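You operate a simulated robot arm through the tools that you are given. There is no shell and no other tool. Be economical: measure what you need, move in short steps, check, and stop when the job is done.

The job below is to be done with a simulated two-armed robot. You get a single attempt, and the scene is never put back.

Task
Put the blue filter cartridge on top of the black test panel. Then take the orange dust cover and put it on top of the orange moulded tray. Then fetch the white water jug and set it on the top of the sawhorse bench. Then take the hardness tester and leave it on top of the grey moulded fairing. Then open the sliding tray, put the white mixing cup from the top of the papered table on the top of the white table, then shut the tray. The order counts. Set down upright: blue filter cartridge, white water jug, white mixing cup.

The check looks at the end state, three seconds after you hand in, the way a careful person would. Anything else that was tipped, shoved, dropped, spilled or broken makes it a failure. Lids that push on must go on centred and level and be pressed home; caps that screw on are set level and turned clockwise until they are tight.

Robot
Two 7-joint arms with two-finger parallel grippers on one trunk, on a base that drives. Base frame: it is fixed to the floor where the robot stands at the start and does not move with it; the origin is under the middle of the robot, x ahead of it, y to its left, z up. Readings come in mm, degrees, newtons and seconds.
The left shoulder is at the start at [29, 158, 1099], the right one opposite. With the tool pointing down near the work surface each hand reaches from about 100 to 440 mm from the robot's upright axis, wherever it stands, measured 20 degrees to its own side. Places, roughly: black test panel (17x18x5 cm) [1000, -2500, 800]; blue filter cartridge (5x5x8 cm) [500, 0, 1400]; grey moulded fairing (19x15x7 cm) [12700, -3800, 900]; hardness tester [12000, 1000, 750]; orange dust cover (7x7x3 cm) [-1000, 1000, 400]; orange moulded tray (18x15x8 cm) [-1000, 3500, 500]; sliding tray [12100, 2200, 800]; top of the sawhorse bench [2900, 1000, 600]; top of the white table [12100, 700, 700]; white mixing cup [12000, 2250, 750]; white water jug (13x9x12 cm) [1600, -2600, 900]. Payload 3.43 kg a hand.
Tool frame (each hand has its own): the origin (TCP) lies between the finger pads and is the grasp point; the fingertips stand 30 mm ahead of it; z points along the fingers, y is the line along which they close. The gripper opens to 94 mm. The fingers are 28 mm wide and 10 mm thick; the gripper's body (50 by 96 mm) begins 55 mm behind the TCP.
Orientation is that of the tool frame in the base frame, as [roll, pitch, yaw] about the fixed x, y, z axes, in that order (R = Rz(yaw) Ry(pitch) Rx(roll)). With the fingers straight down and closing along the base's y, the tool's x points along the base's -x, its y along +y and its z along -z.

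Tools
- The arms move only by the tool play_rows. It takes "left_increments", "right_increments" or both (then of equal length, played together; a hand with none holds still); each is a list of rows, each a list of 3 entries, a list of its own where there are three numbers: the turn, a rotation vector about the tool's x, y, z in units of 180 degrees (1.0 is 180 degrees), then the shift along the tool's x, y, z in units of 250 mm (1.0 is 250 mm), then the opening, from 0 (shut) to 1 (fully open). In form: [[[wx, wy, wz], [dx, dy, dz], grip], ...]. A call has 1 to 10 rows; each row is the pose to reach, as a shift and turn from the pose commanded when the call began, along the tool's axes at that moment. A call with a number of a shift or a turn outside -1 to 1 is refused whole. Rows are played at 5 a second. More than 50 mm and 8.6 degrees between two rows, or a gripper value outside its range, and nothing of the call is played. Where a pose cannot be reached the arm comes as near as it can. A force on the tool above 40 N (or 10 N above the force at the start of the call, whichever is more), or a blocked arm, ends the call early, and 0.2 s more pass. Each finger travels about 45 mm/s and halts on what it meets, pressing with about 30 N; the grip force reading is that of the motor and also rises with nothing between the fingers. The clock runs only during rows and for 0.2 s after the last one: add rows that repeat a pose to give the fingers time. The reply holds the time, the measured pose of the TCP, the force on the tool along the base axes, the opening and the grip force, in the units named above and with some noise, with the torque about the TCP (base axes, N m) and any sound that the robot's microphone picked up.
- Cameras (640 x 400 px; columns grow to the right, rows downward): "scene" is now at [105.9, 16.4, 1257.4]; the picture's right is [0.19, -0.98, 0.00], its down [-0.22, -0.04, -0.97] and it looks along [0.96, 0.18, -0.22] (base axes); focal length 214 px, centre (320, 200). "left" rides on the left gripper at [76, -14, -102] in its tool frame; the picture's right is [0.18, 0.98, 0.00], its down [-0.75, 0.14, -0.64] and it looks along [-0.63, 0.12, 0.77] (tool axes); focal length 243 px, centre (320, 200). "right" rides on the right gripper at [76, 14, -103] in its tool frame; the picture's right is [-0.18, 0.98, 0.00], its down [-0.75, -0.14, -0.64] and it looks along [-0.63, -0.12, 0.77] (tool axes); focal length 243 px, centre (320, 200).
- snapshot(camera): a new picture of that camera. It takes no simulated time.
- move_column(by): slides the trunk up (or, below 0, down) by that many mm; the arms and the scene camera ride with it, the base frame stays. It gives what a move gives, with no picture.
- steer(legs): drives the robot by 1 to 6 legs, each [ahead, left, turn to the left] in mm, mm and degrees, along the robot's own axes; the way and the turn of a leg run together, so that a leg with both is an arc; at most 1500 mm and 180 degrees a leg. The arms and the cameras ride along, it lands a little off, and it stops where it bumps. It gives what a move gives.
- turn_head(pan, tilt): turns the head with the scene camera to pan (to the left, within 80 degrees either way) and tilt (down, from -29 to 69), counted from straight ahead of the robot. It gives what a move gives.
- point_at(camera, pixels): there is no depth. For up to 12 entries [column, row, z] of the newest picture of that camera ("zoom" is the newest enlarged one), the place [x, y] in the base frame at which the ray of that pixel passes the height z, good to about 2 mm. It takes no simulated time.
- enlarge(camera, box): a new picture of the part [left, top, right, bottom] of that camera's present view, enlarged. It takes no simulated time.
- finish_job(): hands the job in; it is judged then, once.

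Keep the steps short. Do not move on a guess: measure, check each grasp and each placing, and mend mistakes. In all there are 124 turns and 124 pictures (those below and enlarged ones count). Leave the grippers open and the arms clear of the work at the hand-in unless told otherwise, and finish with a single line.

The tools are called after "Request:" as name(argument=value, ...) on one line, values as JSON. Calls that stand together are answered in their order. play_rows: Moves the arms, as the interface text tells. Its arguments: {"type":"object","properties":{"left_increments":{"type":"array","items":{"type":"array"}},"right_increments":{"type":"array","items":{"type":"array"}}},"required":[]} The other tools are called the same way: move_column (by) slides the trunk up or down; steer (legs) drives the base; turn_head (pan, tilt) turns the head that bears the scene camera; snapshot (camera) takes a picture; point_at (camera, pixels) gives the place at which the rays of pixels pass given heights; enlarge (camera, box) takes an enlarged picture of a part of a camera's view; finish_job () hands the job in.

At the start:

```text
time: 0.0
left_ee_pos: [241.7, 110.3, 1007.3]
left_ee_rot: [179.7, 1.5, 179.5]
left_contact_force: [-0.2, 0.8, -0.7]
left_ft_torque: [0.02, -0.02, -0.01]
left_width: 94.0
left_gripper_force: 0.1
right_ee_pos: [254.7, -79.8, 1001.6]
right_ee_rot: [179.9, 0.5, 179.0]
right_contact_force: [-0.3, 0.9, 0.0]
right_ft_torque: [0.01, 0.01, 0.0]
right_width: 94.2
right_gripper_force: 0.0
trunk travel left (down, up): [-125.0, 142.0]
robot x, y, heading: [2.1, -0.8, -0.4]
head pan, tilt: [11.3, 14.4]
```

scene: 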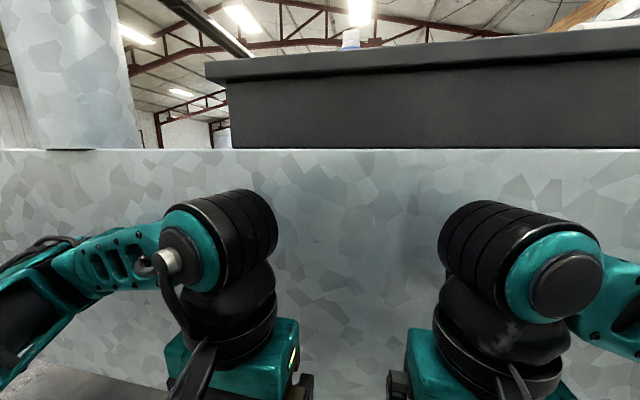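
right: 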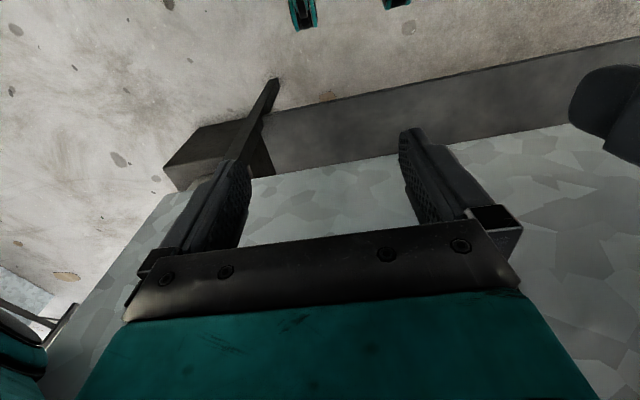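
left: 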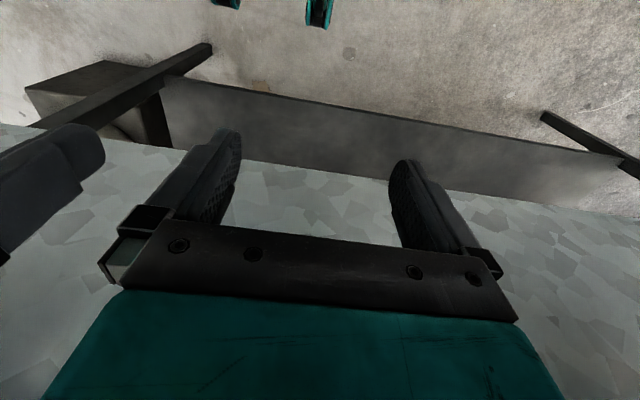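

I see a small whitish-blue object at about (350,40) on top of the dark grey shelf. I'll enlarge it and lift the head for a better look.

Request:
turn_head(pan=0, tilt=-10)

Request:
move_column(by=140)

Request:
snapshot(camera="scene")

```text
time: 0.9
left_ee_pos: [243.9, 113.3, 1007.0]
left_ee_rot: [-179.9, 1.3, 179.3]
left_contact_force: [0.2, -0.1, -0.4]
left_ft_torque: [-0.04, 0.02, -0.01]
left_width: 94.1
left_gripper_force: 0.0
right_ee_pos: [255.1, -78.6, 1001.4]
right_ee_rot: [-179.8, 0.4, 178.5]
right_contact_force: [0.6, 0.7, -0.1]
right_ft_torque: [0.0, 0.01, 0.01]
right_width: 94.2
right_gripper_force: 0.1
trunk travel left (down, up): [-125.0, 142.0]
robot x, y, heading: [-1.4, 0.1, -0.5]
head pan, tilt: [0.0, -10.0]
```

```text
time: 2.5
left_ee_pos: [244.3, 108.8, 1145.6]
left_ee_rot: [179.6, 1.1, 179.5]
left_contact_force: [-0.6, -0.1, -0.7]
left_ft_torque: [0.01, -0.01, -0.03]
left_width: 94.0
left_gripper_force: 0.0
right_ee_pos: [254.0, -81.8, 1134.5]
right_ee_rot: [-179.9, -1.4, 178.8]
right_contact_force: [-0.1, -0.6, -0.8]
right_ft_torque: [0.03, 0.0, 0.01]
right_width: 94.1
right_gripper_force: 0.0
trunk travel left (down, up): [-265.0, 2.0]
robot x, y, heading: [-0.7, 0.1, -0.6]
head pan, tilt: [0.0, -10.0]
```

```text
120 pictures are left
```

scene: 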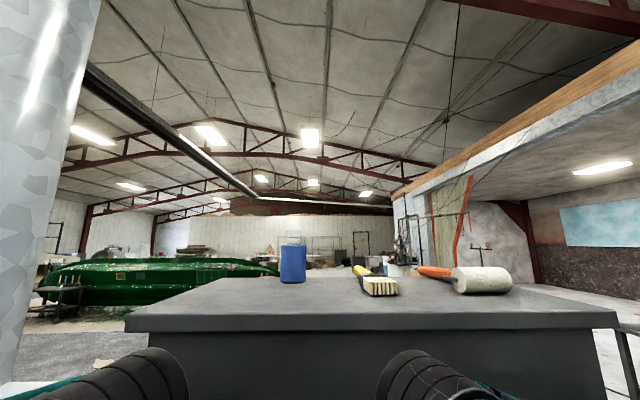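

I see the blue cartridge at about (292,263), with a brush and a mallet to its right on a dark counter. I'll enlarge it for precise pixels.

Request:
enlarge(camera="scene", box=[230, 220, 390, 320])

Request:
point_at(camera="scene", pixels=[[292, 282, 1310], [292, 282, 1290], [292, 282, 1330], [292, 318, 1310], [292, 318, 1290], [292, 318, 1330]])

```text
4.00 times, centred on (310, 270) of scene
```

zoom: 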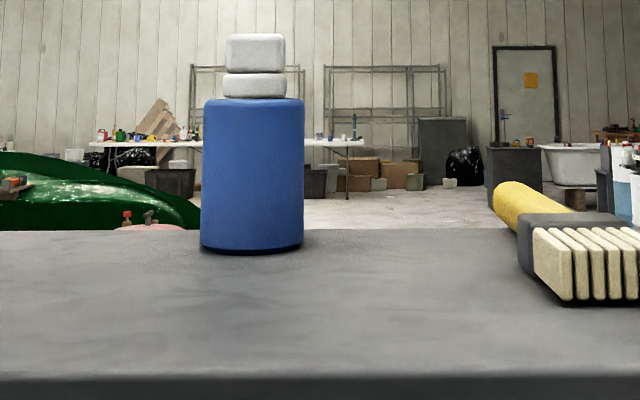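

```text
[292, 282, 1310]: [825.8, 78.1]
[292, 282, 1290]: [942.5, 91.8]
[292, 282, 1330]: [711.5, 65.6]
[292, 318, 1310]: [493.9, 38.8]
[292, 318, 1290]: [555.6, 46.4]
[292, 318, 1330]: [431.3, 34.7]
```

The cartridge's depth is uncertain, so I'll lower the trunk 60 mm and take a second view to triangulate.

Request:
move_column(by=-60)

Request:
enlarge(camera="scene", box=[230, 180, 390, 280])

Request:
point_at(camera="scene", pixels=[[292, 282, 1310], [292, 282, 1290]])

```text
time: 3.5
left_ee_pos: [239.8, 119.7, 1085.8]
left_ee_rot: [-179.6, 1.3, 179.6]
left_contact_force: [-1.4, 0.7, -0.2]
left_ft_torque: [0.0, 0.03, 0.02]
left_width: 94.1
left_gripper_force: 0.0
right_ee_pos: [255.3, -69.3, 1083.5]
right_ee_rot: [-179.5, 0.7, 179.1]
right_contact_force: [-0.3, -0.5, -0.1]
right_ft_torque: [0.0, -0.01, 0.0]
right_width: 94.1
right_gripper_force: 0.0
trunk travel left (down, up): [-205.0, 62.0]
robot x, y, heading: [-1.8, -3.1, -0.3]
head pan, tilt: [0.0, -10.0]
```

```text
4.00 times, centred on (310, 230) of scene
```

zoom: 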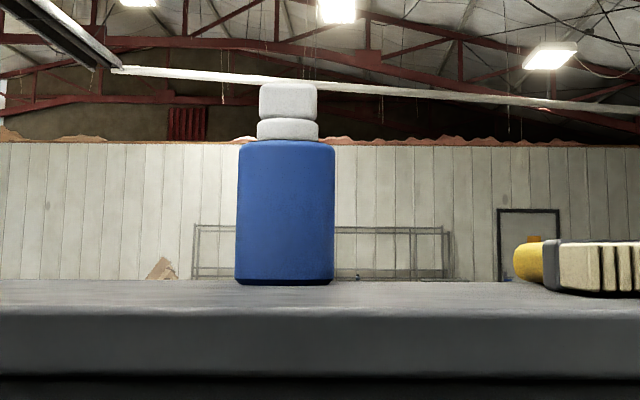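

```text
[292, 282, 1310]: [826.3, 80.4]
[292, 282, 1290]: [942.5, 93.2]
```

Request:
point_at(camera="scene", pixels=[[293, 283, 1362], [293, 283, 1360], [293, 283, 1358], [293, 283, 1355], [293, 316, 1360]])

Request:
point_at(camera="zoom", pixels=[[285, 285, 1362], [285, 285, 1360], [285, 285, 1358], [285, 285, 1355]])

```text
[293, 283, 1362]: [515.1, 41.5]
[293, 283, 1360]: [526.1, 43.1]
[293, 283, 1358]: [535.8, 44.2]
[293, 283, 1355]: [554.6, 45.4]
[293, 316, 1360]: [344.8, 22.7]
```

```text
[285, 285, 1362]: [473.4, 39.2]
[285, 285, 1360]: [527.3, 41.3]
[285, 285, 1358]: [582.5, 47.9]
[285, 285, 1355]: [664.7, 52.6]
```

The near base edge is at x≈526 on a surface at z≈1360, so the cartridge centre is about (549,43). I'll raise the trunk and back off so I can swing the left hand up to a forward-pointing pose.

Request:
steer(legs=[[-230, 0, 0]])

Request:
move_column(by=62)

Request:
play_rows(left_increments=[[[0, -0.035, 0], [-0.05, -0.02, -0.1], 1], [[0, -0.07, 0], [-0.1, -0.04, -0.2], 1], [[0, -0.105, 0], [-0.15, -0.06, -0.3], 1], [[0, -0.14, 0], [-0.2, -0.08, -0.4], 1], [[0, -0.175, 0], [-0.25, -0.1, -0.5], 1], [[0, -0.21, 0], [-0.3, -0.12, -0.6], 1], [[0, -0.245, 0], [-0.35, -0.14, -0.7], 1], [[0, -0.28, 0], [-0.4, -0.16, -0.8], 1], [[0, -0.315, 0], [-0.45, -0.18, -0.9], 1], [[0, -0.35, 0], [-0.5, -0.2, -1.0], 1]])

Request:
snapshot(camera="left")

Request:
snapshot(camera="scene")

```text
time: 5.3
left_ee_pos: [34.5, 115.1, 1080.2]
left_ee_rot: [179.9, 0.0, 179.5]
left_contact_force: [0.0, 0.4, 1.0]
left_ft_torque: [-0.02, 0.01, 0.03]
left_width: 93.9
left_gripper_force: 0.1
right_ee_pos: [46.9, -74.3, 1075.2]
right_ee_rot: [-179.9, -1.0, 178.9]
right_contact_force: [-0.3, -0.3, -0.7]
right_ft_torque: [0.0, -0.04, 0.01]
right_width: 93.9
right_gripper_force: 0.0
trunk travel left (down, up): [-205.0, 62.0]
robot x, y, heading: [-228.4, 0.4, -0.3]
head pan, tilt: [0.0, -10.0]
```

```text
time: 6.3
left_ee_pos: [34.0, 114.8, 1141.7]
left_ee_rot: [-180.0, 0.0, 179.5]
left_contact_force: [-0.4, 0.5, 0.2]
left_ft_torque: [-0.01, 0.01, 0.0]
left_width: 93.7
left_gripper_force: 0.1
right_ee_pos: [46.9, -74.5, 1136.3]
right_ee_rot: [-179.9, -1.0, 179.2]
right_contact_force: [-0.1, 0.4, -0.2]
right_ft_torque: [-0.01, 0.0, -0.01]
right_width: 94.0
right_gripper_force: 0.0
trunk travel left (down, up): [-267.0, 0.0]
robot x, y, heading: [-227.9, 0.8, -0.7]
head pan, tilt: [0.0, -10.0]
```

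```text
time: 8.5
left_ee_pos: [159.0, 64.2, 1391.8]
left_ee_rot: [179.8, 63.1, 179.5]
left_contact_force: [-0.1, -0.3, -0.8]
left_ft_torque: [-0.03, 0.03, 0.01]
left_width: 93.9
left_gripper_force: 0.1
right_ee_pos: [47.1, -74.5, 1137.9]
right_ee_rot: [-179.9, -1.0, 179.0]
right_contact_force: [0.6, 0.1, 1.2]
right_ft_torque: [0.0, 0.03, 0.02]
right_width: 93.9
right_gripper_force: 0.1
trunk travel left (down, up): [-267.0, 0.0]
robot x, y, heading: [-227.7, 1.8, -0.4]
head pan, tilt: [0.0, -10.0]
```

```text
117 pictures are left
```

left: 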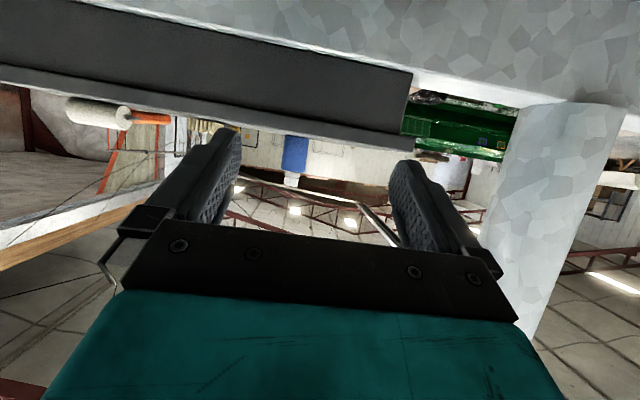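

```text
116 pictures are left
```

scene: 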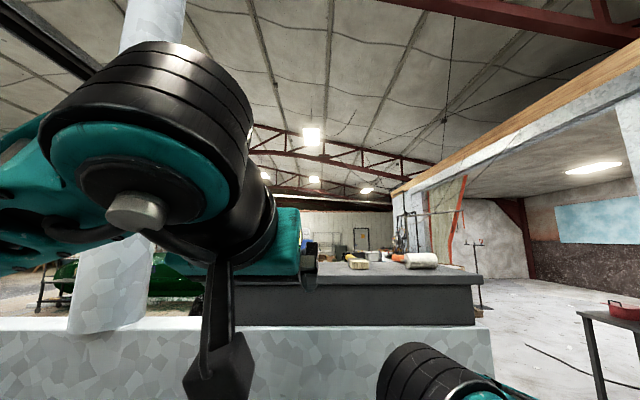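

The hand reached its forward pose and the wrist view shows the cartridge upside down at (295,155) between the fingers. I'll tilt a bit steeper, shift to y≈43, then drive ahead 230.

Request:
play_rows(left_increments=[[[0, 0.036, 0], [-0.035, -0.04, -0.018], 1], [[0, 0.072, 0], [-0.071, -0.084, -0.036], 1]])

Request:
steer(legs=[[230, 0, 0]])

Request:
snapshot(camera="left")

```text
time: 9.1
left_ee_pos: [159.0, 42.5, 1411.1]
left_ee_rot: [179.9, 50.0, 179.6]
left_contact_force: [-1.2, -0.5, -0.2]
left_ft_torque: [0.03, -0.01, -0.03]
left_width: 93.7
left_gripper_force: 0.1
right_ee_pos: [46.4, -75.0, 1137.8]
right_ee_rot: [-180.0, -1.0, 179.0]
right_contact_force: [-0.1, 0.0, -0.7]
right_ft_torque: [-0.02, -0.02, 0.04]
right_width: 94.0
right_gripper_force: 0.1
trunk travel left (down, up): [-267.0, 0.0]
robot x, y, heading: [-224.7, 3.3, -0.4]
head pan, tilt: [0.0, -10.0]
```

```text
time: 10.8
left_ee_pos: [367.1, 45.1, 1414.5]
left_ee_rot: [-179.8, 50.5, 179.6]
left_contact_force: [0.0, -0.6, -0.2]
left_ft_torque: [0.01, -0.03, -0.04]
left_width: 93.9
left_gripper_force: 0.0
right_ee_pos: [254.3, -75.9, 1136.4]
right_ee_rot: [-179.5, -1.4, 178.7]
right_contact_force: [0.1, 0.6, -0.8]
right_ft_torque: [0.01, 0.01, 0.02]
right_width: 94.0
right_gripper_force: 0.1
trunk travel left (down, up): [-267.0, 0.0]
robot x, y, heading: [-15.1, 4.2, -0.7]
head pan, tilt: [0.0, -10.0]
stopped in leg 1: the robot was blocked; the commanded pose is now the measured one
```

```text
115 pictures are left
```

left: 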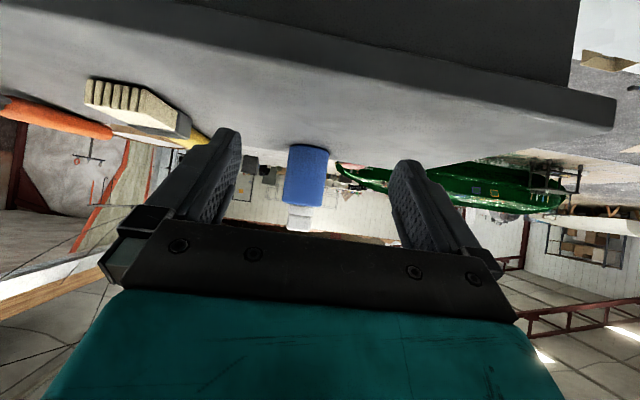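

The cartridge is nicely centred at about (308,175). I'll check its position through this camera.

Request:
point_at(camera="left", pixels=[[308, 146, 1360], [290, 147, 1360], [328, 149, 1360], [307, 207, 1432], [307, 230, 1460]])

```text
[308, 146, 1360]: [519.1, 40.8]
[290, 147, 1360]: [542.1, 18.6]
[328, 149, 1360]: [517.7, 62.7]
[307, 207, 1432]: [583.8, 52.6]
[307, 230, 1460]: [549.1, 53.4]
```

Centre is about (545,42). I'll extend the arm forward 176 mm, keeping height ~1413.

Request:
play_rows(left_increments=[[[0, 0, 0], [-0.055, 0, 0.068], 1], [[0, 0, 0], [-0.111, 0, 0.136], 1], [[0, 0, 0], [-0.166, 0, 0.204], 1], [[0, 0, 0], [-0.222, -0.005, 0.272], 1], [[0, 0, 0], [-0.277, -0.005, 0.34], 1], [[0, 0, 0], [-0.333, -0.01, 0.408], 1], [[0, 0, 0], [-0.388, -0.01, 0.476], 1], [[0, 0, 0], [-0.444, -0.01, 0.544], 1], [[0, 0, 0], [-0.444, -0.01, 0.544], 1]])

Request:
snapshot(camera="left")

```text
time: 12.8
left_ee_pos: [540.6, 38.6, 1412.4]
left_ee_rot: [-179.8, 50.5, 179.7]
left_contact_force: [0.9, 0.1, -0.2]
left_ft_torque: [0.0, 0.0, -0.01]
left_width: 94.0
left_gripper_force: 0.0
right_ee_pos: [253.5, -75.7, 1135.6]
right_ee_rot: [-179.5, -1.4, 178.7]
right_contact_force: [0.8, 0.2, -0.2]
right_ft_torque: [0.02, 0.03, -0.01]
right_width: 94.1
right_gripper_force: 0.0
trunk travel left (down, up): [-267.0, 0.0]
robot x, y, heading: [-15.4, -0.1, -0.8]
head pan, tilt: [0.0, -10.0]
```

```text
114 pictures are left
```

left: 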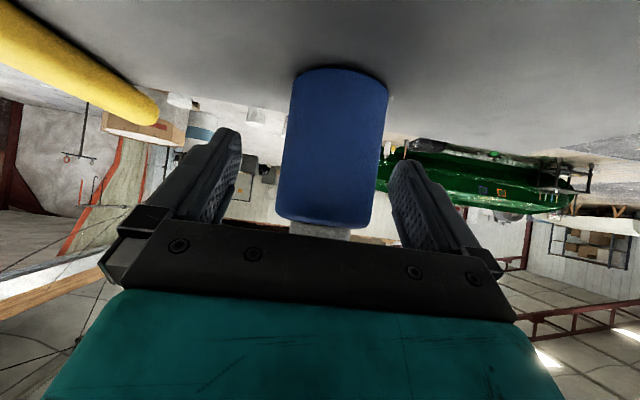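

Request:
point_at(camera="left", pixels=[[340, 66, 1360], [294, 76, 1360], [388, 86, 1360], [320, 240, 1432], [320, 228, 1432]])

```text
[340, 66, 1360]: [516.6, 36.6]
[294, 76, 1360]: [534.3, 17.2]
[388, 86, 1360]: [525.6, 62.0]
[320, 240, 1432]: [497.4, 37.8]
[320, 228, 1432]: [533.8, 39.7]
```

The cartridge sits around (540,39), matching the TCP. I'll close the fingers and lift 50 mm.

Request:
play_rows(left_increments=[[[0, 0, 0], [0, 0, 0], 0], [[0, 0, 0], [0, 0, 0], 0], [[0, 0, 0], [0, 0, 0], 0], [[0, 0, 0], [0, 0, 0], 0], [[0, 0, 0], [0, 0, 0], 0], [[0, 0, 0], [-0.062, 0, -0.051], 0], [[0, 0, 0], [-0.124, 0, -0.102], 0], [[0, 0, 0], [-0.154, 0, -0.127], 0]])

Request:
snapshot(camera="left")

```text
time: 14.6
left_ee_pos: [541.3, 40.4, 1464.6]
left_ee_rot: [-179.7, 50.6, 179.6]
left_contact_force: [0.3, 0.3, -1.1]
left_ft_torque: [0.01, 0.03, 0.02]
left_width: 53.2
left_gripper_force: 29.4
right_ee_pos: [254.9, -75.9, 1135.2]
right_ee_rot: [-179.4, -1.4, 178.6]
right_contact_force: [-0.2, 0.6, 0.0]
right_ft_torque: [0.01, 0.03, 0.03]
right_width: 94.2
right_gripper_force: 0.0
trunk travel left (down, up): [-267.0, 0.0]
robot x, y, heading: [-8.1, -0.2, -0.4]
head pan, tilt: [0.0, -10.0]
```

```text
113 pictures are left
```

left: 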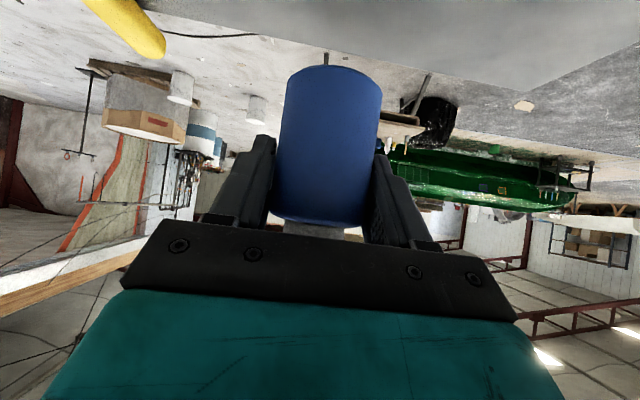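

Held at 53 mm width and lifted clean. I'll retract the arm, back off, and look to the right.

Request:
play_rows(left_increments=[[[0, 0, 0], [0.06, 0, -0.073], 0], [[0, 0, 0], [0.12, 0, -0.147], 0], [[0, 0, 0], [0.18, 0, -0.22], 0], [[0, 0, 0], [0.24, 0, -0.294], 0], [[0, 0, 0], [0.3, 0, -0.367], 0], [[0, 0, 0], [0.36, 0, -0.44], 0], [[0, 0, 0], [0.42, 0, -0.514], 0], [[0, 0, 0], [0.48, 0, -0.588], 0]])

Request:
steer(legs=[[-350, 0, 0], [0, 0, -60]])

Request:
turn_head(pan=0, tilt=12)

Request:
snapshot(camera="scene")

```text
time: 16.4
left_ee_pos: [350.8, 41.8, 1465.6]
left_ee_rot: [-179.9, 50.5, 179.6]
left_contact_force: [-0.4, 0.3, -1.7]
left_ft_torque: [-0.04, 0.0, 0.02]
left_width: 53.4
left_gripper_force: 30.6
right_ee_pos: [254.5, -77.3, 1136.1]
right_ee_rot: [-179.5, -1.4, 178.8]
right_contact_force: [0.1, -0.2, -0.2]
right_ft_torque: [-0.01, 0.03, -0.03]
right_width: 94.2
right_gripper_force: 0.1
trunk travel left (down, up): [-267.0, 0.0]
robot x, y, heading: [-10.7, 1.7, -0.7]
head pan, tilt: [0.0, -10.0]
```

```text
time: 21.3
left_ee_pos: [-132.9, -298.8, 1462.6]
left_ee_rot: [-179.8, 50.0, 119.5]
left_contact_force: [-0.2, -0.1, -1.2]
left_ft_torque: [0.02, 0.0, -0.02]
left_width: 53.0
left_gripper_force: 30.3
right_ee_pos: [-284.1, -271.0, 1132.9]
right_ee_rot: [-179.6, -1.9, 118.9]
right_contact_force: [-0.1, 0.1, -1.1]
right_ft_torque: [0.0, 0.0, 0.01]
right_width: 93.8
right_gripper_force: 0.0
trunk travel left (down, up): [-267.0, 0.0]
robot x, y, heading: [-352.9, 6.9, -60.6]
head pan, tilt: [0.0, -10.0]
```

```text
time: 22.1
left_ee_pos: [-133.7, -298.2, 1462.2]
left_ee_rot: [179.9, 50.0, 119.6]
left_contact_force: [1.0, 0.5, -2.4]
left_ft_torque: [0.01, 0.0, -0.01]
left_width: 53.4
left_gripper_force: 29.8
right_ee_pos: [-284.1, -270.9, 1134.3]
right_ee_rot: [-179.6, -1.8, 119.0]
right_contact_force: [-0.4, 0.0, 0.0]
right_ft_torque: [0.0, -0.03, 0.01]
right_width: 94.0
right_gripper_force: 0.2
trunk travel left (down, up): [-267.0, 0.0]
robot x, y, heading: [-354.9, 5.7, -60.4]
head pan, tilt: [0.0, 12.0]
```

```text
112 pictures are left
```

scene: 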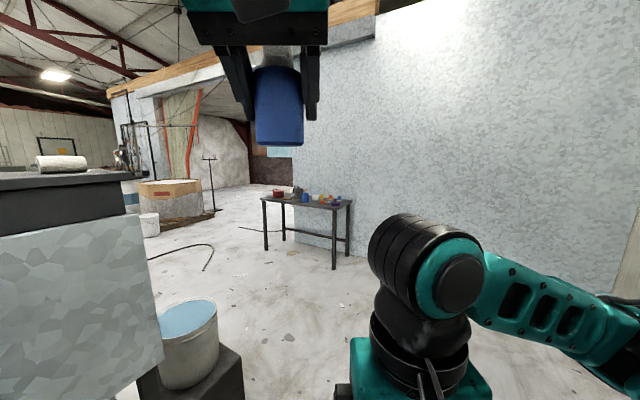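

A table is ahead at (305,200). I'll enlarge it to identify the items.

Request:
enlarge(camera="scene", box=[250, 170, 370, 245])

Request:
point_at(camera="zoom", pixels=[[60, 150, 800], [300, 205, 800], [450, 205, 800], [540, 160, 800]])

```text
5.33 times, centred on (310, 208) of scene
```

zoom: 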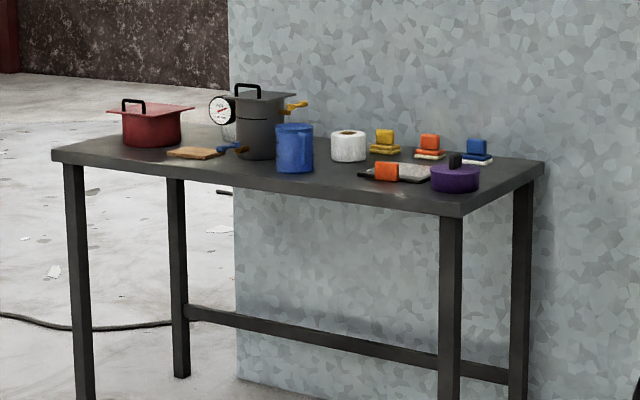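

```text
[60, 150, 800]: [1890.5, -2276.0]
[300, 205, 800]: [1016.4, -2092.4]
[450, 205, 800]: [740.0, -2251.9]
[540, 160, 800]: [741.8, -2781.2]
```

I see pots, tools and blocks but no clear panel or jug yet, so I'll drive in a safe dog-leg to face the table from about (950,-1470).

Request:
steer(legs=[[0, 0, -20], [1450, 0, 0], [0, 0, 80], [1150, 0, 0], [0, 0, -89]])

Request:
turn_head(pan=0, tilt=25)

Request:
snapshot(camera="scene")

```text
time: 43.1
left_ee_pos: [1099.2, -1777.2, 1461.6]
left_ee_rot: [180.0, 50.0, 92.5]
left_contact_force: [0.1, -0.5, -1.3]
left_ft_torque: [0.0, 0.01, 0.0]
left_width: 53.1
left_gripper_force: 30.0
right_ee_pos: [977.3, -1682.5, 1133.0]
right_ee_rot: [-179.5, -1.9, 91.8]
right_contact_force: [-0.2, -0.4, 0.0]
right_ft_torque: [-0.04, -0.03, -0.01]
right_width: 94.0
right_gripper_force: 0.1
trunk travel left (down, up): [-267.0, 0.0]
robot x, y, heading: [1039.6, -1410.8, -87.4]
head pan, tilt: [0.0, 12.0]
```

```text
time: 43.8
left_ee_pos: [1100.4, -1778.5, 1460.9]
left_ee_rot: [-180.0, 49.9, 92.5]
left_contact_force: [-0.3, 0.2, -1.3]
left_ft_torque: [0.01, -0.03, 0.03]
left_width: 53.2
left_gripper_force: 30.1
right_ee_pos: [977.8, -1683.8, 1133.8]
right_ee_rot: [-179.6, -1.9, 91.7]
right_contact_force: [0.2, 0.0, 0.0]
right_ft_torque: [0.0, 0.02, 0.01]
right_width: 93.9
right_gripper_force: 0.1
trunk travel left (down, up): [-267.0, 0.0]
robot x, y, heading: [1041.4, -1410.3, -87.3]
head pan, tilt: [0.0, 25.0]
```

```text
110 pictures are left
```

scene: 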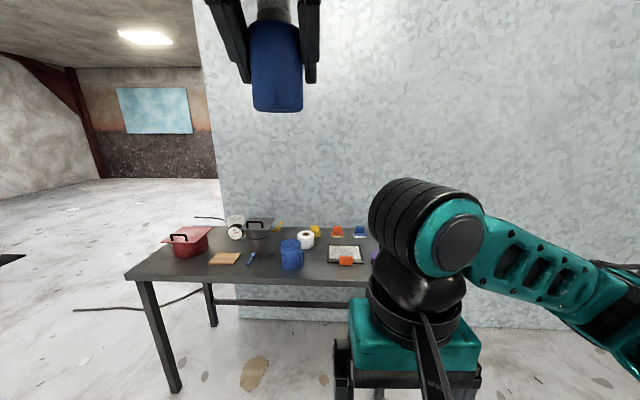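

Request:
enlarge(camera="scene", box=[150, 205, 390, 295])

Request:
point_at(camera="zoom", pixels=[[520, 122, 800], [520, 122, 770], [370, 160, 800], [230, 45, 870], [520, 85, 800], [450, 205, 790], [305, 105, 900]])

```text
2.67 times, centred on (270, 250) of scene
```

zoom: 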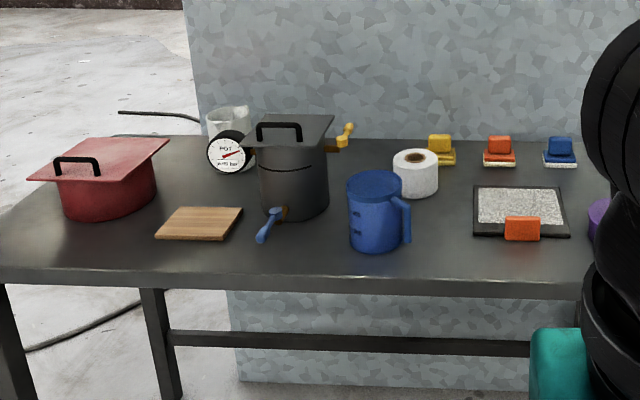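

```text
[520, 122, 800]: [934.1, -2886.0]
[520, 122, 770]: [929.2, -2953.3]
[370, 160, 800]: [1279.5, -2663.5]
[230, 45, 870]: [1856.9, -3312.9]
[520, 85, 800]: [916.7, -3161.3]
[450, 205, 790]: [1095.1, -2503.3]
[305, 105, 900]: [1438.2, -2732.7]
```

I see the black-framed panel with a grey gritty face at zoom (520,212), and the white jug behind the pressure pot at (228,120). I'll locate them.

Request:
point_at(camera="zoom", pixels=[[520, 205, 800], [520, 205, 850], [474, 237, 800], [570, 238, 800], [562, 186, 800], [476, 187, 800], [228, 160, 800], [228, 160, 850], [450, 275, 800], [450, 275, 850], [375, 245, 800], [375, 245, 850]])

Request:
turn_head(pan=0, tilt=35)

Request:
steer(legs=[[350, 0, -2.5]])

Request:
enlarge(camera="scene", box=[120, 150, 440, 350])

```text
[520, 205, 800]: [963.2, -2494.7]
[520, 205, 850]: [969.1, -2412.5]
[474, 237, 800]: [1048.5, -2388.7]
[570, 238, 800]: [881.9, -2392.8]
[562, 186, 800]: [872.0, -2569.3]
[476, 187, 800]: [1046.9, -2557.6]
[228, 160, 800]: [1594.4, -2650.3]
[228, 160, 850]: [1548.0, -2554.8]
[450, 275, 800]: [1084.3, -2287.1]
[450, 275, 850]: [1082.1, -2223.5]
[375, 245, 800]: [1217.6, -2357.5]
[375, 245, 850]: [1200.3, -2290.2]
```

```text
time: 44.5
left_ee_pos: [1099.7, -1778.3, 1461.0]
left_ee_rot: [-179.9, 49.8, 92.5]
left_contact_force: [0.5, 0.3, -1.6]
left_ft_torque: [-0.02, -0.05, 0.0]
left_width: 53.3
left_gripper_force: 29.9
right_ee_pos: [978.0, -1684.7, 1133.5]
right_ee_rot: [-179.6, -1.9, 91.7]
right_contact_force: [0.7, 0.5, -0.4]
right_ft_torque: [0.02, -0.03, 0.03]
right_width: 94.1
right_gripper_force: 0.0
trunk travel left (down, up): [-267.0, 0.0]
robot x, y, heading: [1043.0, -1407.9, -87.5]
head pan, tilt: [0.0, 35.0]
```

```text
time: 46.8
left_ee_pos: [1089.0, -2131.8, 1459.4]
left_ee_rot: [179.9, 49.7, 89.8]
left_contact_force: [-0.2, -0.1, -1.8]
left_ft_torque: [0.03, 0.01, 0.02]
left_width: 53.2
left_gripper_force: 30.1
right_ee_pos: [971.0, -2032.1, 1132.8]
right_ee_rot: [-179.7, -2.0, 89.1]
right_contact_force: [-0.6, -0.1, 0.3]
right_ft_torque: [0.02, 0.0, 0.0]
right_width: 94.0
right_gripper_force: 0.0
trunk travel left (down, up): [-267.0, 0.0]
robot x, y, heading: [1047.3, -1760.5, -90.3]
head pan, tilt: [0.0, 35.0]
```

```text
2.00 times, centred on (280, 250) of scene
```

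zoom: 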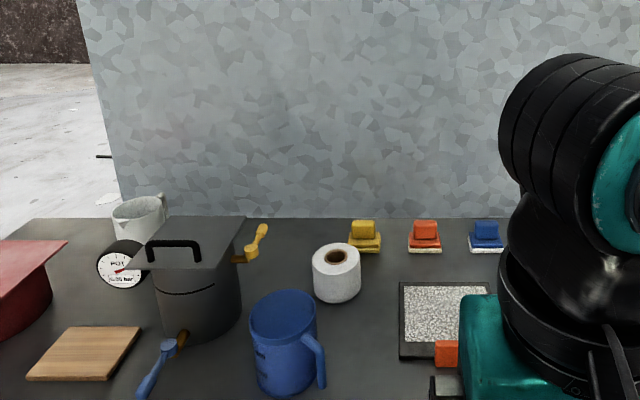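

Request:
point_at(camera="zoom", pixels=[[399, 281, 800], [399, 360, 800], [399, 281, 780], [399, 360, 780], [399, 281, 820], [399, 360, 820], [488, 281, 800], [435, 340, 800], [435, 366, 800], [150, 240, 800], [335, 300, 800], [140, 330, 800]])

```text
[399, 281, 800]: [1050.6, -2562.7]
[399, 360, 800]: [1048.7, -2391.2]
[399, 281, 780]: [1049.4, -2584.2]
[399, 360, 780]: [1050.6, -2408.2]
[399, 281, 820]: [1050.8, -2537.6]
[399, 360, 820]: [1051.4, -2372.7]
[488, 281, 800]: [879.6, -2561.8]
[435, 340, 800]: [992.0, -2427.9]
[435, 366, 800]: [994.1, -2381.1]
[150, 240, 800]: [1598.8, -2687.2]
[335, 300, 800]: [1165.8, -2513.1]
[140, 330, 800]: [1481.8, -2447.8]
```

The panel top is at z≈800, spanning x 876–1050, y −2391…−2563, with an orange block at its front. I'll aim at (963,−2500). Next I'll drive ahead 270 and right 100, then lower the trunk 140.

Request:
steer(legs=[[0, -110, 0], [270, 0, 0]])

Request:
move_column(by=-140)

Request:
turn_head(pan=0, tilt=45)

Request:
snapshot(camera="scene")

```text
time: 49.6
left_ee_pos: [993.4, -2398.2, 1452.4]
left_ee_rot: [179.6, 48.7, 90.7]
left_contact_force: [-0.1, 0.6, -0.6]
left_ft_torque: [0.03, 0.01, -0.02]
left_width: 53.2
left_gripper_force: 29.8
right_ee_pos: [873.1, -2292.6, 1132.4]
right_ee_rot: [-179.6, -1.9, 89.6]
right_contact_force: [0.8, -0.1, 1.0]
right_ft_torque: [0.0, 0.04, 0.01]
right_width: 94.0
right_gripper_force: 0.1
trunk travel left (down, up): [-267.0, 0.0]
robot x, y, heading: [945.3, -2019.0, -89.7]
head pan, tilt: [0.0, 35.0]
stopped in leg 2: the robot was blocked; the commanded pose is now the measured one
```

```text
time: 51.2
left_ee_pos: [993.1, -2395.6, 1314.9]
left_ee_rot: [179.6, 48.7, 90.7]
left_contact_force: [-0.3, -0.3, -1.1]
left_ft_torque: [0.0, -0.02, 0.01]
left_width: 53.0
left_gripper_force: 29.8
right_ee_pos: [872.9, -2292.0, 993.0]
right_ee_rot: [-179.6, -1.9, 89.6]
right_contact_force: [-0.3, -0.6, -0.1]
right_ft_torque: [0.0, 0.02, 0.02]
right_width: 93.7
right_gripper_force: 0.0
trunk travel left (down, up): [-127.0, 140.0]
robot x, y, heading: [944.8, -2016.0, -89.6]
head pan, tilt: [0.0, 35.0]
```

```text
time: 52.0
left_ee_pos: [991.9, -2395.9, 1314.5]
left_ee_rot: [179.5, 48.8, 90.8]
left_contact_force: [0.6, 0.5, -1.7]
left_ft_torque: [-0.01, -0.01, 0.01]
left_width: 53.2
left_gripper_force: 30.1
right_ee_pos: [872.9, -2291.6, 993.0]
right_ee_rot: [-179.5, -1.9, 89.5]
right_contact_force: [-0.1, -0.4, 0.1]
right_ft_torque: [-0.01, -0.02, 0.01]
right_width: 93.9
right_gripper_force: 0.0
trunk travel left (down, up): [-127.0, 140.0]
robot x, y, heading: [947.4, -2018.6, -89.4]
head pan, tilt: [0.0, 45.0]
```

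```text
107 pictures are left
```

scene: 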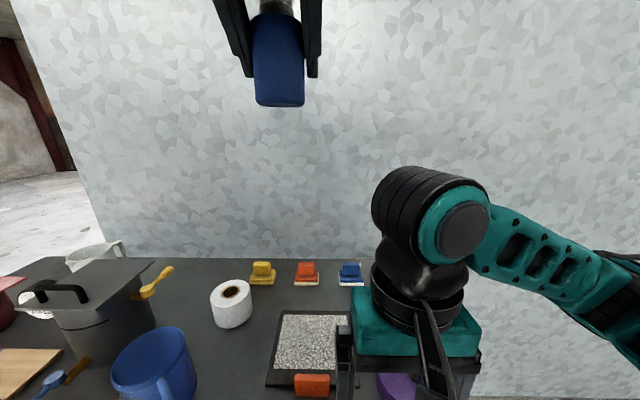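

The robot touched the table, and the view is clear. I'll move the right hand 100 mm to the right out of the way while lowering the left hand part-way toward the panel.

Request:
play_rows(left_increments=[[[0, 0, 0], [0.085, -0.016, 0.128], 0], [[0, 0, 0], [0.17, -0.033, 0.256], 0], [[0, 0, 0], [0.256, -0.05, 0.384], 0], [[0, 0, 0], [0.342, -0.066, 0.512], 0], [[0, 0, 0], [0.427, -0.083, 0.64], 0], [[0, 0, 0], [0.512, -0.1, 0.768], 0], [[0, 0, 0], [0.598, -0.116, 0.896], 0]], right_increments=[[[0, 0, 0], [0, -0.08, -0.05], 1], [[0, 0, 0], [0, -0.16, -0.1], 1], [[0, 0, 0], [0, -0.24, -0.15], 1], [[0, 0, 0], [0, -0.32, -0.2], 1], [[0, 0, 0], [0, -0.4, -0.2], 1], [[0, 0, 0], [0, -0.4, -0.2], 1], [[0, 0, 0], [0, -0.4, -0.2], 1]])

Request:
snapshot(camera="scene")

```text
time: 53.6
left_ee_pos: [964.5, -2467.1, 1055.5]
left_ee_rot: [179.7, 49.1, 90.6]
left_contact_force: [0.4, 0.6, -1.2]
left_ft_torque: [-0.01, 0.02, -0.02]
left_width: 53.1
left_gripper_force: 29.9
right_ee_pos: [773.5, -2293.8, 1044.4]
right_ee_rot: [-179.6, -2.0, 89.6]
right_contact_force: [0.4, -0.5, 0.0]
right_ft_torque: [0.02, 0.02, -0.02]
right_width: 93.8
right_gripper_force: 0.1
trunk travel left (down, up): [-127.0, 140.0]
robot x, y, heading: [946.1, -2018.7, -89.6]
head pan, tilt: [0.0, 45.0]
```

```text
106 pictures are left
```

scene: 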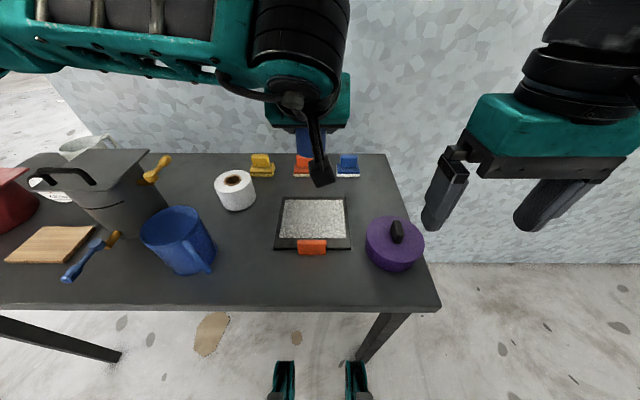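

The panel is clear now at (312,222). I'll re-measure its grit area.

Request:
point_at(camera="scene", pixels=[[281, 198, 800], [345, 198, 800], [351, 249, 800], [274, 249, 800], [312, 220, 800], [312, 238, 800]])

```text
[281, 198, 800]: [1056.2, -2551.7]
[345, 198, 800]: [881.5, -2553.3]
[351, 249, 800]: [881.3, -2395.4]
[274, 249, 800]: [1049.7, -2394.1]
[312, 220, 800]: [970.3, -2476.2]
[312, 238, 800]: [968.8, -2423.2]
```

I'll lower the cartridge to about 18 mm above the panel at (967,−2490).

Request:
play_rows(left_increments=[[[0, 0, 0], [0.1, 0, 0.11], 0], [[0, 0, 0], [0.2, 0.005, 0.22], 0], [[0, 0, 0], [0.3, 0.01, 0.33], 0], [[0, 0, 0], [0.4, 0.01, 0.44], 0], [[0, 0, 0], [0.502, 0.01, 0.551], 0], [[0, 0, 0], [0.502, 0.01, 0.551], 0]])

Request:
snapshot(camera="left")

Request:
snapshot(camera="scene")

```text
time: 55.0
left_ee_pos: [966.3, -2486.7, 872.1]
left_ee_rot: [179.7, 49.1, 90.6]
left_contact_force: [0.4, 0.3, -1.1]
left_ft_torque: [-0.02, 0.0, 0.0]
left_width: 52.9
left_gripper_force: 30.2
right_ee_pos: [774.4, -2293.0, 1046.0]
right_ee_rot: [-179.6, -1.9, 89.6]
right_contact_force: [0.0, 0.3, 0.0]
right_ft_torque: [-0.02, 0.01, 0.02]
right_width: 94.1
right_gripper_force: 0.0
trunk travel left (down, up): [-127.0, 140.0]
robot x, y, heading: [945.9, -2020.8, -89.6]
head pan, tilt: [0.0, 45.0]
```

```text
105 pictures are left
```

left: 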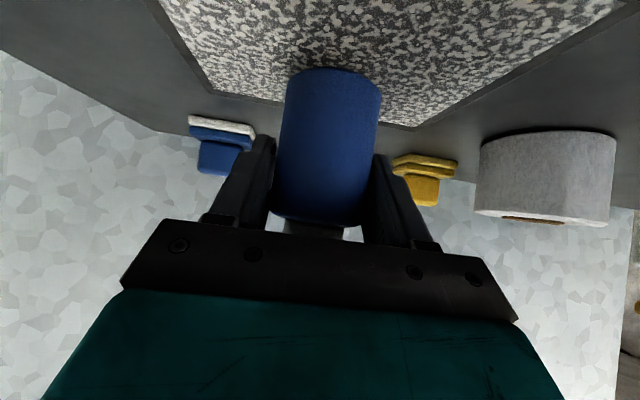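

```text
104 pictures are left
```

scene: 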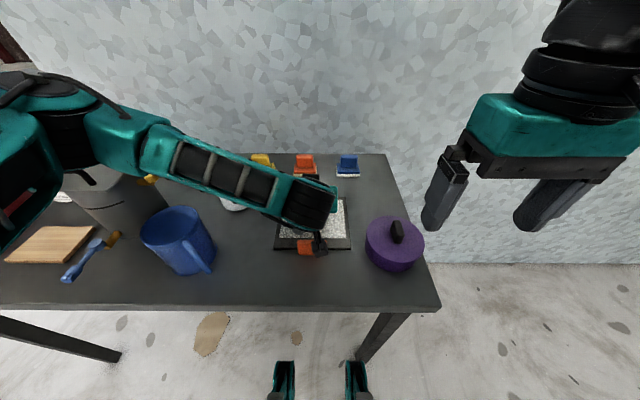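

The cartridge hovers over the grit with room all round. I'll level it by 1.4° and lower 17 mm, then feel for contact.

Request:
play_rows(left_increments=[[[0, -0.008, 0], [0.015, 0, 0.013], 0], [[0, -0.008, 0], [0.03, 0, 0.026], 0], [[0, -0.008, 0], [0.042, 0, 0.036], 0], [[0, -0.008, 0], [0.051, 0, 0.044], 0], [[0, -0.008, 0], [0.051, 0, 0.044], 0]])

Request:
enlarge(camera="left", box=[220, 20, 440, 158])

```text
time: 56.2
left_ee_pos: [968.1, -2488.7, 857.1]
left_ee_rot: [179.8, 50.9, 90.8]
left_contact_force: [-0.3, -2.5, 23.9]
left_ft_torque: [-0.12, -0.01, 0.0]
left_width: 53.2
left_gripper_force: 30.6
right_ee_pos: [772.9, -2292.1, 1045.6]
right_ee_rot: [-179.6, -1.8, 89.7]
right_contact_force: [0.5, -0.1, 0.3]
right_ft_torque: [-0.02, 0.01, -0.01]
right_width: 93.9
right_gripper_force: 0.0
trunk travel left (down, up): [-127.0, 140.0]
robot x, y, heading: [945.6, -2020.9, -89.5]
head pan, tilt: [0.0, 45.0]
```

```text
2.90 times, centred on (330, 89) of left
```

zoom: 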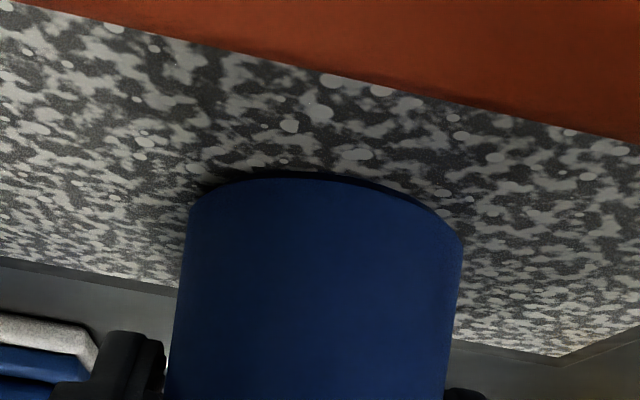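

Contact at 24 N: it's seated on the grit. I'll ease up 1 mm, open, and back out along the tool axis.

Request:
play_rows(left_increments=[[[0, 0, 0], [-0.003, 0, -0.0025], 0], [[0, 0, 0], [-0.003, 0, -0.0025], 0.6], [[0, 0, 0], [-0.003, 0, -0.0025], 0.8], [[0, 0, 0], [-0.003, 0, -0.0025], 1], [[0, 0, 0], [-0.003, 0, -0.0025], 1], [[0, 0, 0], [-0.003, 0, -0.1], 1], [[0, 0, 0], [-0.003, 0, -0.22], 1], [[0, 0, 0], [-0.003, 0, -0.4], 1], [[0, 0, 0], [-0.003, 0, -0.58], 1]])

Request:
snapshot(camera="left")

```text
time: 58.2
left_ee_pos: [966.6, -2375.7, 947.1]
left_ee_rot: [179.6, 50.5, 90.6]
left_contact_force: [0.2, -0.5, 0.1]
left_ft_torque: [0.01, 0.02, 0.02]
left_width: 94.0
left_gripper_force: 0.2
right_ee_pos: [773.2, -2293.8, 1045.6]
right_ee_rot: [-179.6, -1.9, 89.6]
right_contact_force: [-0.2, -0.5, 0.1]
right_ft_torque: [-0.02, -0.03, 0.0]
right_width: 94.1
right_gripper_force: 0.0
trunk travel left (down, up): [-127.0, 140.0]
robot x, y, heading: [945.9, -2019.2, -89.6]
head pan, tilt: [0.0, 45.0]
```

```text
102 pictures are left
```

left: 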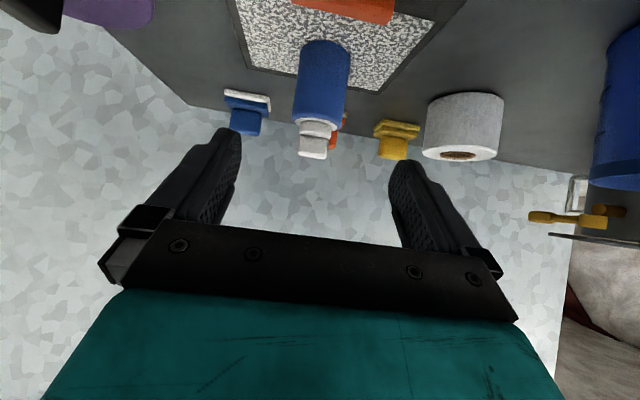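

The cartridge stands upright on the panel. I'll fold the left hand back to a down-pointing pose, then retrace my path toward the start and look for the dust cover.

Request:
play_rows(left_increments=[[[0, 0.04, 0], [0.016, 0.063, -0.066], 1], [[0, 0.08, 0], [0.031, 0.126, -0.133], 1], [[0, 0.12, 0], [0.047, 0.188, -0.2], 1], [[0, 0.16, 0], [0.062, 0.25, -0.266], 1], [[0, 0.2, 0], [0.078, 0.314, -0.332], 1], [[0, 0.24, 0], [0.094, 0.377, -0.4], 1], [[0, 0.28, 0], [0.109, 0.44, -0.465], 1]])

Request:
steer(legs=[[-560, 0, 0], [0, 0, -90], [1050, 0, 0], [0, 0, -80], [1450, 0, 0]])

Request:
turn_head(pan=10, tilt=15)

Request:
snapshot(camera="scene")

```text
time: 59.8
left_ee_pos: [1075.3, -2267.3, 998.5]
left_ee_rot: [179.8, -0.1, 90.9]
left_contact_force: [0.2, 0.0, 0.6]
left_ft_torque: [-0.01, -0.02, 0.02]
left_width: 94.1
left_gripper_force: 0.1
right_ee_pos: [773.7, -2292.6, 1045.1]
right_ee_rot: [-179.7, -1.9, 89.6]
right_contact_force: [-0.2, -0.9, 0.2]
right_ft_torque: [0.01, 0.0, 0.01]
right_width: 93.9
right_gripper_force: 0.2
trunk travel left (down, up): [-127.0, 140.0]
robot x, y, heading: [943.4, -2018.0, -89.6]
head pan, tilt: [0.0, 45.0]
```

```text
time: 81.9
left_ee_pos: [-532.1, 154.2, 999.7]
left_ee_rot: [179.8, 0.0, -78.3]
left_contact_force: [-0.5, -0.1, -0.7]
left_ft_torque: [-0.01, -0.02, 0.0]
left_width: 93.9
left_gripper_force: 0.1
right_ee_pos: [-242.4, 235.7, 1044.7]
right_ee_rot: [-179.7, -1.9, -79.6]
right_contact_force: [0.2, -1.0, 0.3]
right_ft_torque: [0.01, -0.01, 0.03]
right_width: 93.9
right_gripper_force: 0.1
trunk travel left (down, up): [-127.0, 140.0]
robot x, y, heading: [-361.4, -68.1, 101.3]
head pan, tilt: [0.0, 45.0]
```

```text
time: 82.8
left_ee_pos: [-532.8, 153.1, 999.3]
left_ee_rot: [179.9, 0.1, -78.2]
left_contact_force: [0.2, 0.5, 0.2]
left_ft_torque: [-0.04, 0.0, 0.0]
left_width: 93.8
left_gripper_force: 0.2
right_ee_pos: [-242.8, 236.2, 1044.6]
right_ee_rot: [-179.6, -1.9, -79.6]
right_contact_force: [0.2, -0.5, 0.2]
right_ft_torque: [-0.01, -0.01, 0.01]
right_width: 94.0
right_gripper_force: 0.2
trunk travel left (down, up): [-127.0, 140.0]
robot x, y, heading: [-359.4, -67.4, 101.3]
head pan, tilt: [10.0, 15.0]
```

```text
101 pictures are left
```

scene: 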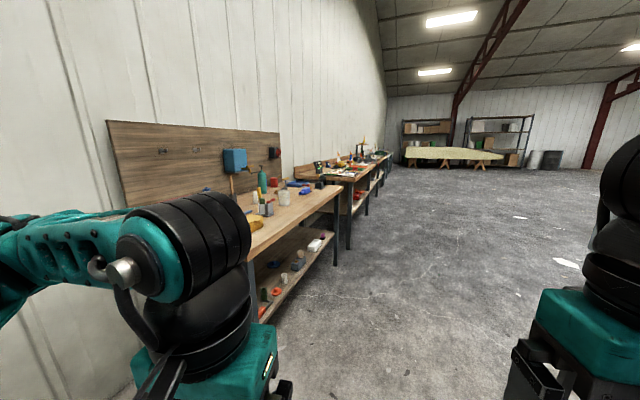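

A workbench runs along the left wall; its lower shelf (around z 400) holds small orange items at (275,290). I'll enlarge and locate the edges.

Request:
enlarge(camera="scene", box=[240, 170, 400, 330])

Request:
point_at(camera="scene", pixels=[[276, 292, 400], [336, 264, 0], [262, 312, 400], [350, 247, 0], [340, 186, 800], [252, 255, 800]])

```text
2.50 times, centred on (320, 250) of scene
```

zoom: 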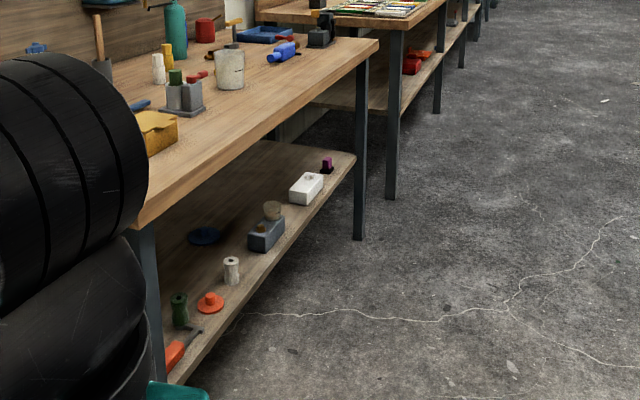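

```text
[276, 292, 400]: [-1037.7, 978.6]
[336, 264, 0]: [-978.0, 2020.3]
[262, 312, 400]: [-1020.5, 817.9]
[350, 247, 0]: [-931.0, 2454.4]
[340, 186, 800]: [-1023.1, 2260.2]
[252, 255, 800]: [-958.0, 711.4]
```

The dust cover is the orange knobbed disc at (276,292), about (−1038,979) on the lower shelf. I'll drive alongside and face the bench.

Request:
steer(legs=[[0, 0, -11], [1080, 0, 0], [0, 0, 90]])

Request:
move_column(by=-120)

Request:
turn_head(pan=0, tilt=42)

Request:
snapshot(camera="scene")

```text
time: 92.8
left_ee_pos: [-616.4, 866.3, 999.3]
left_ee_rot: [179.8, 0.1, 1.4]
left_contact_force: [-0.3, -0.4, -0.4]
left_ft_torque: [0.01, -0.02, -0.05]
left_width: 94.0
left_gripper_force: 0.0
right_ee_pos: [-643.9, 1167.1, 1044.7]
right_ee_rot: [-179.6, -2.0, 0.1]
right_contact_force: [0.7, -0.4, 0.1]
right_ft_torque: [0.01, -0.02, -0.04]
right_width: 94.3
right_gripper_force: 0.0
trunk travel left (down, up): [-127.0, 140.0]
robot x, y, heading: [-366.9, 995.7, -179.1]
head pan, tilt: [10.0, 15.0]
```

```text
time: 94.3
left_ee_pos: [-616.8, 865.7, 879.2]
left_ee_rot: [179.8, 0.1, 1.4]
left_contact_force: [-0.1, 0.0, -0.7]
left_ft_torque: [-0.01, -0.03, -0.02]
left_width: 94.4
left_gripper_force: 0.1
right_ee_pos: [-644.5, 1167.5, 925.7]
right_ee_rot: [-179.6, -1.9, 0.1]
right_contact_force: [-0.6, -0.4, 0.4]
right_ft_torque: [0.02, 0.0, 0.0]
right_width: 94.1
right_gripper_force: 0.0
trunk travel left (down, up): [-7.0, 260.0]
robot x, y, heading: [-371.3, 997.7, -179.1]
head pan, tilt: [10.0, 15.0]
```

```text
time: 95.2
left_ee_pos: [-616.5, 866.1, 878.9]
left_ee_rot: [179.8, 0.0, 1.4]
left_contact_force: [-0.3, 0.3, 0.0]
left_ft_torque: [-0.04, -0.02, 0.02]
left_width: 94.2
left_gripper_force: 0.1
right_ee_pos: [-644.4, 1166.4, 924.7]
right_ee_rot: [-179.6, -1.9, 0.2]
right_contact_force: [-0.2, 1.0, 1.2]
right_ft_torque: [-0.01, 0.02, -0.02]
right_width: 94.0
right_gripper_force: 0.2
trunk travel left (down, up): [-7.0, 260.0]
robot x, y, heading: [-367.2, 997.4, -178.8]
head pan, tilt: [0.0, 42.0]
```

```text
99 pictures are left
```

scene: 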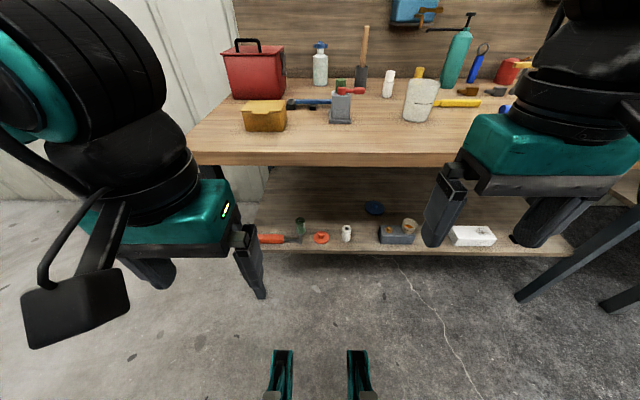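

Now I see the cover at (321,238), screwdriver left, spool right. I'll enlarge for details.

Request:
enlarge(camera="scene", box=[250, 190, 410, 290])

Request:
point_at(camera="scene", pixels=[[321, 239, 390], [300, 238, 390], [347, 240, 390], [330, 252, 385], [330, 163, 800], [330, 153, 830], [301, 234, 385]])

```text
4.00 times, centred on (330, 240) of scene
```

zoom: 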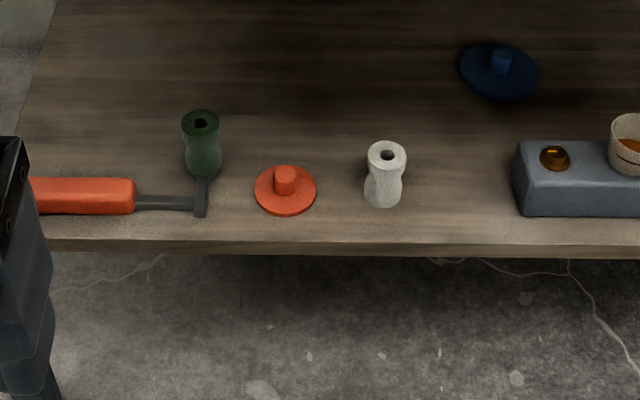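

```text
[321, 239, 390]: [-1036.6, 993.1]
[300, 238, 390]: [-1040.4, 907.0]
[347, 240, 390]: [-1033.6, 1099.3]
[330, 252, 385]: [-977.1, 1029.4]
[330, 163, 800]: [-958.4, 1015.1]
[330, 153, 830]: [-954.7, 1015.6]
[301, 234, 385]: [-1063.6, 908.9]
```

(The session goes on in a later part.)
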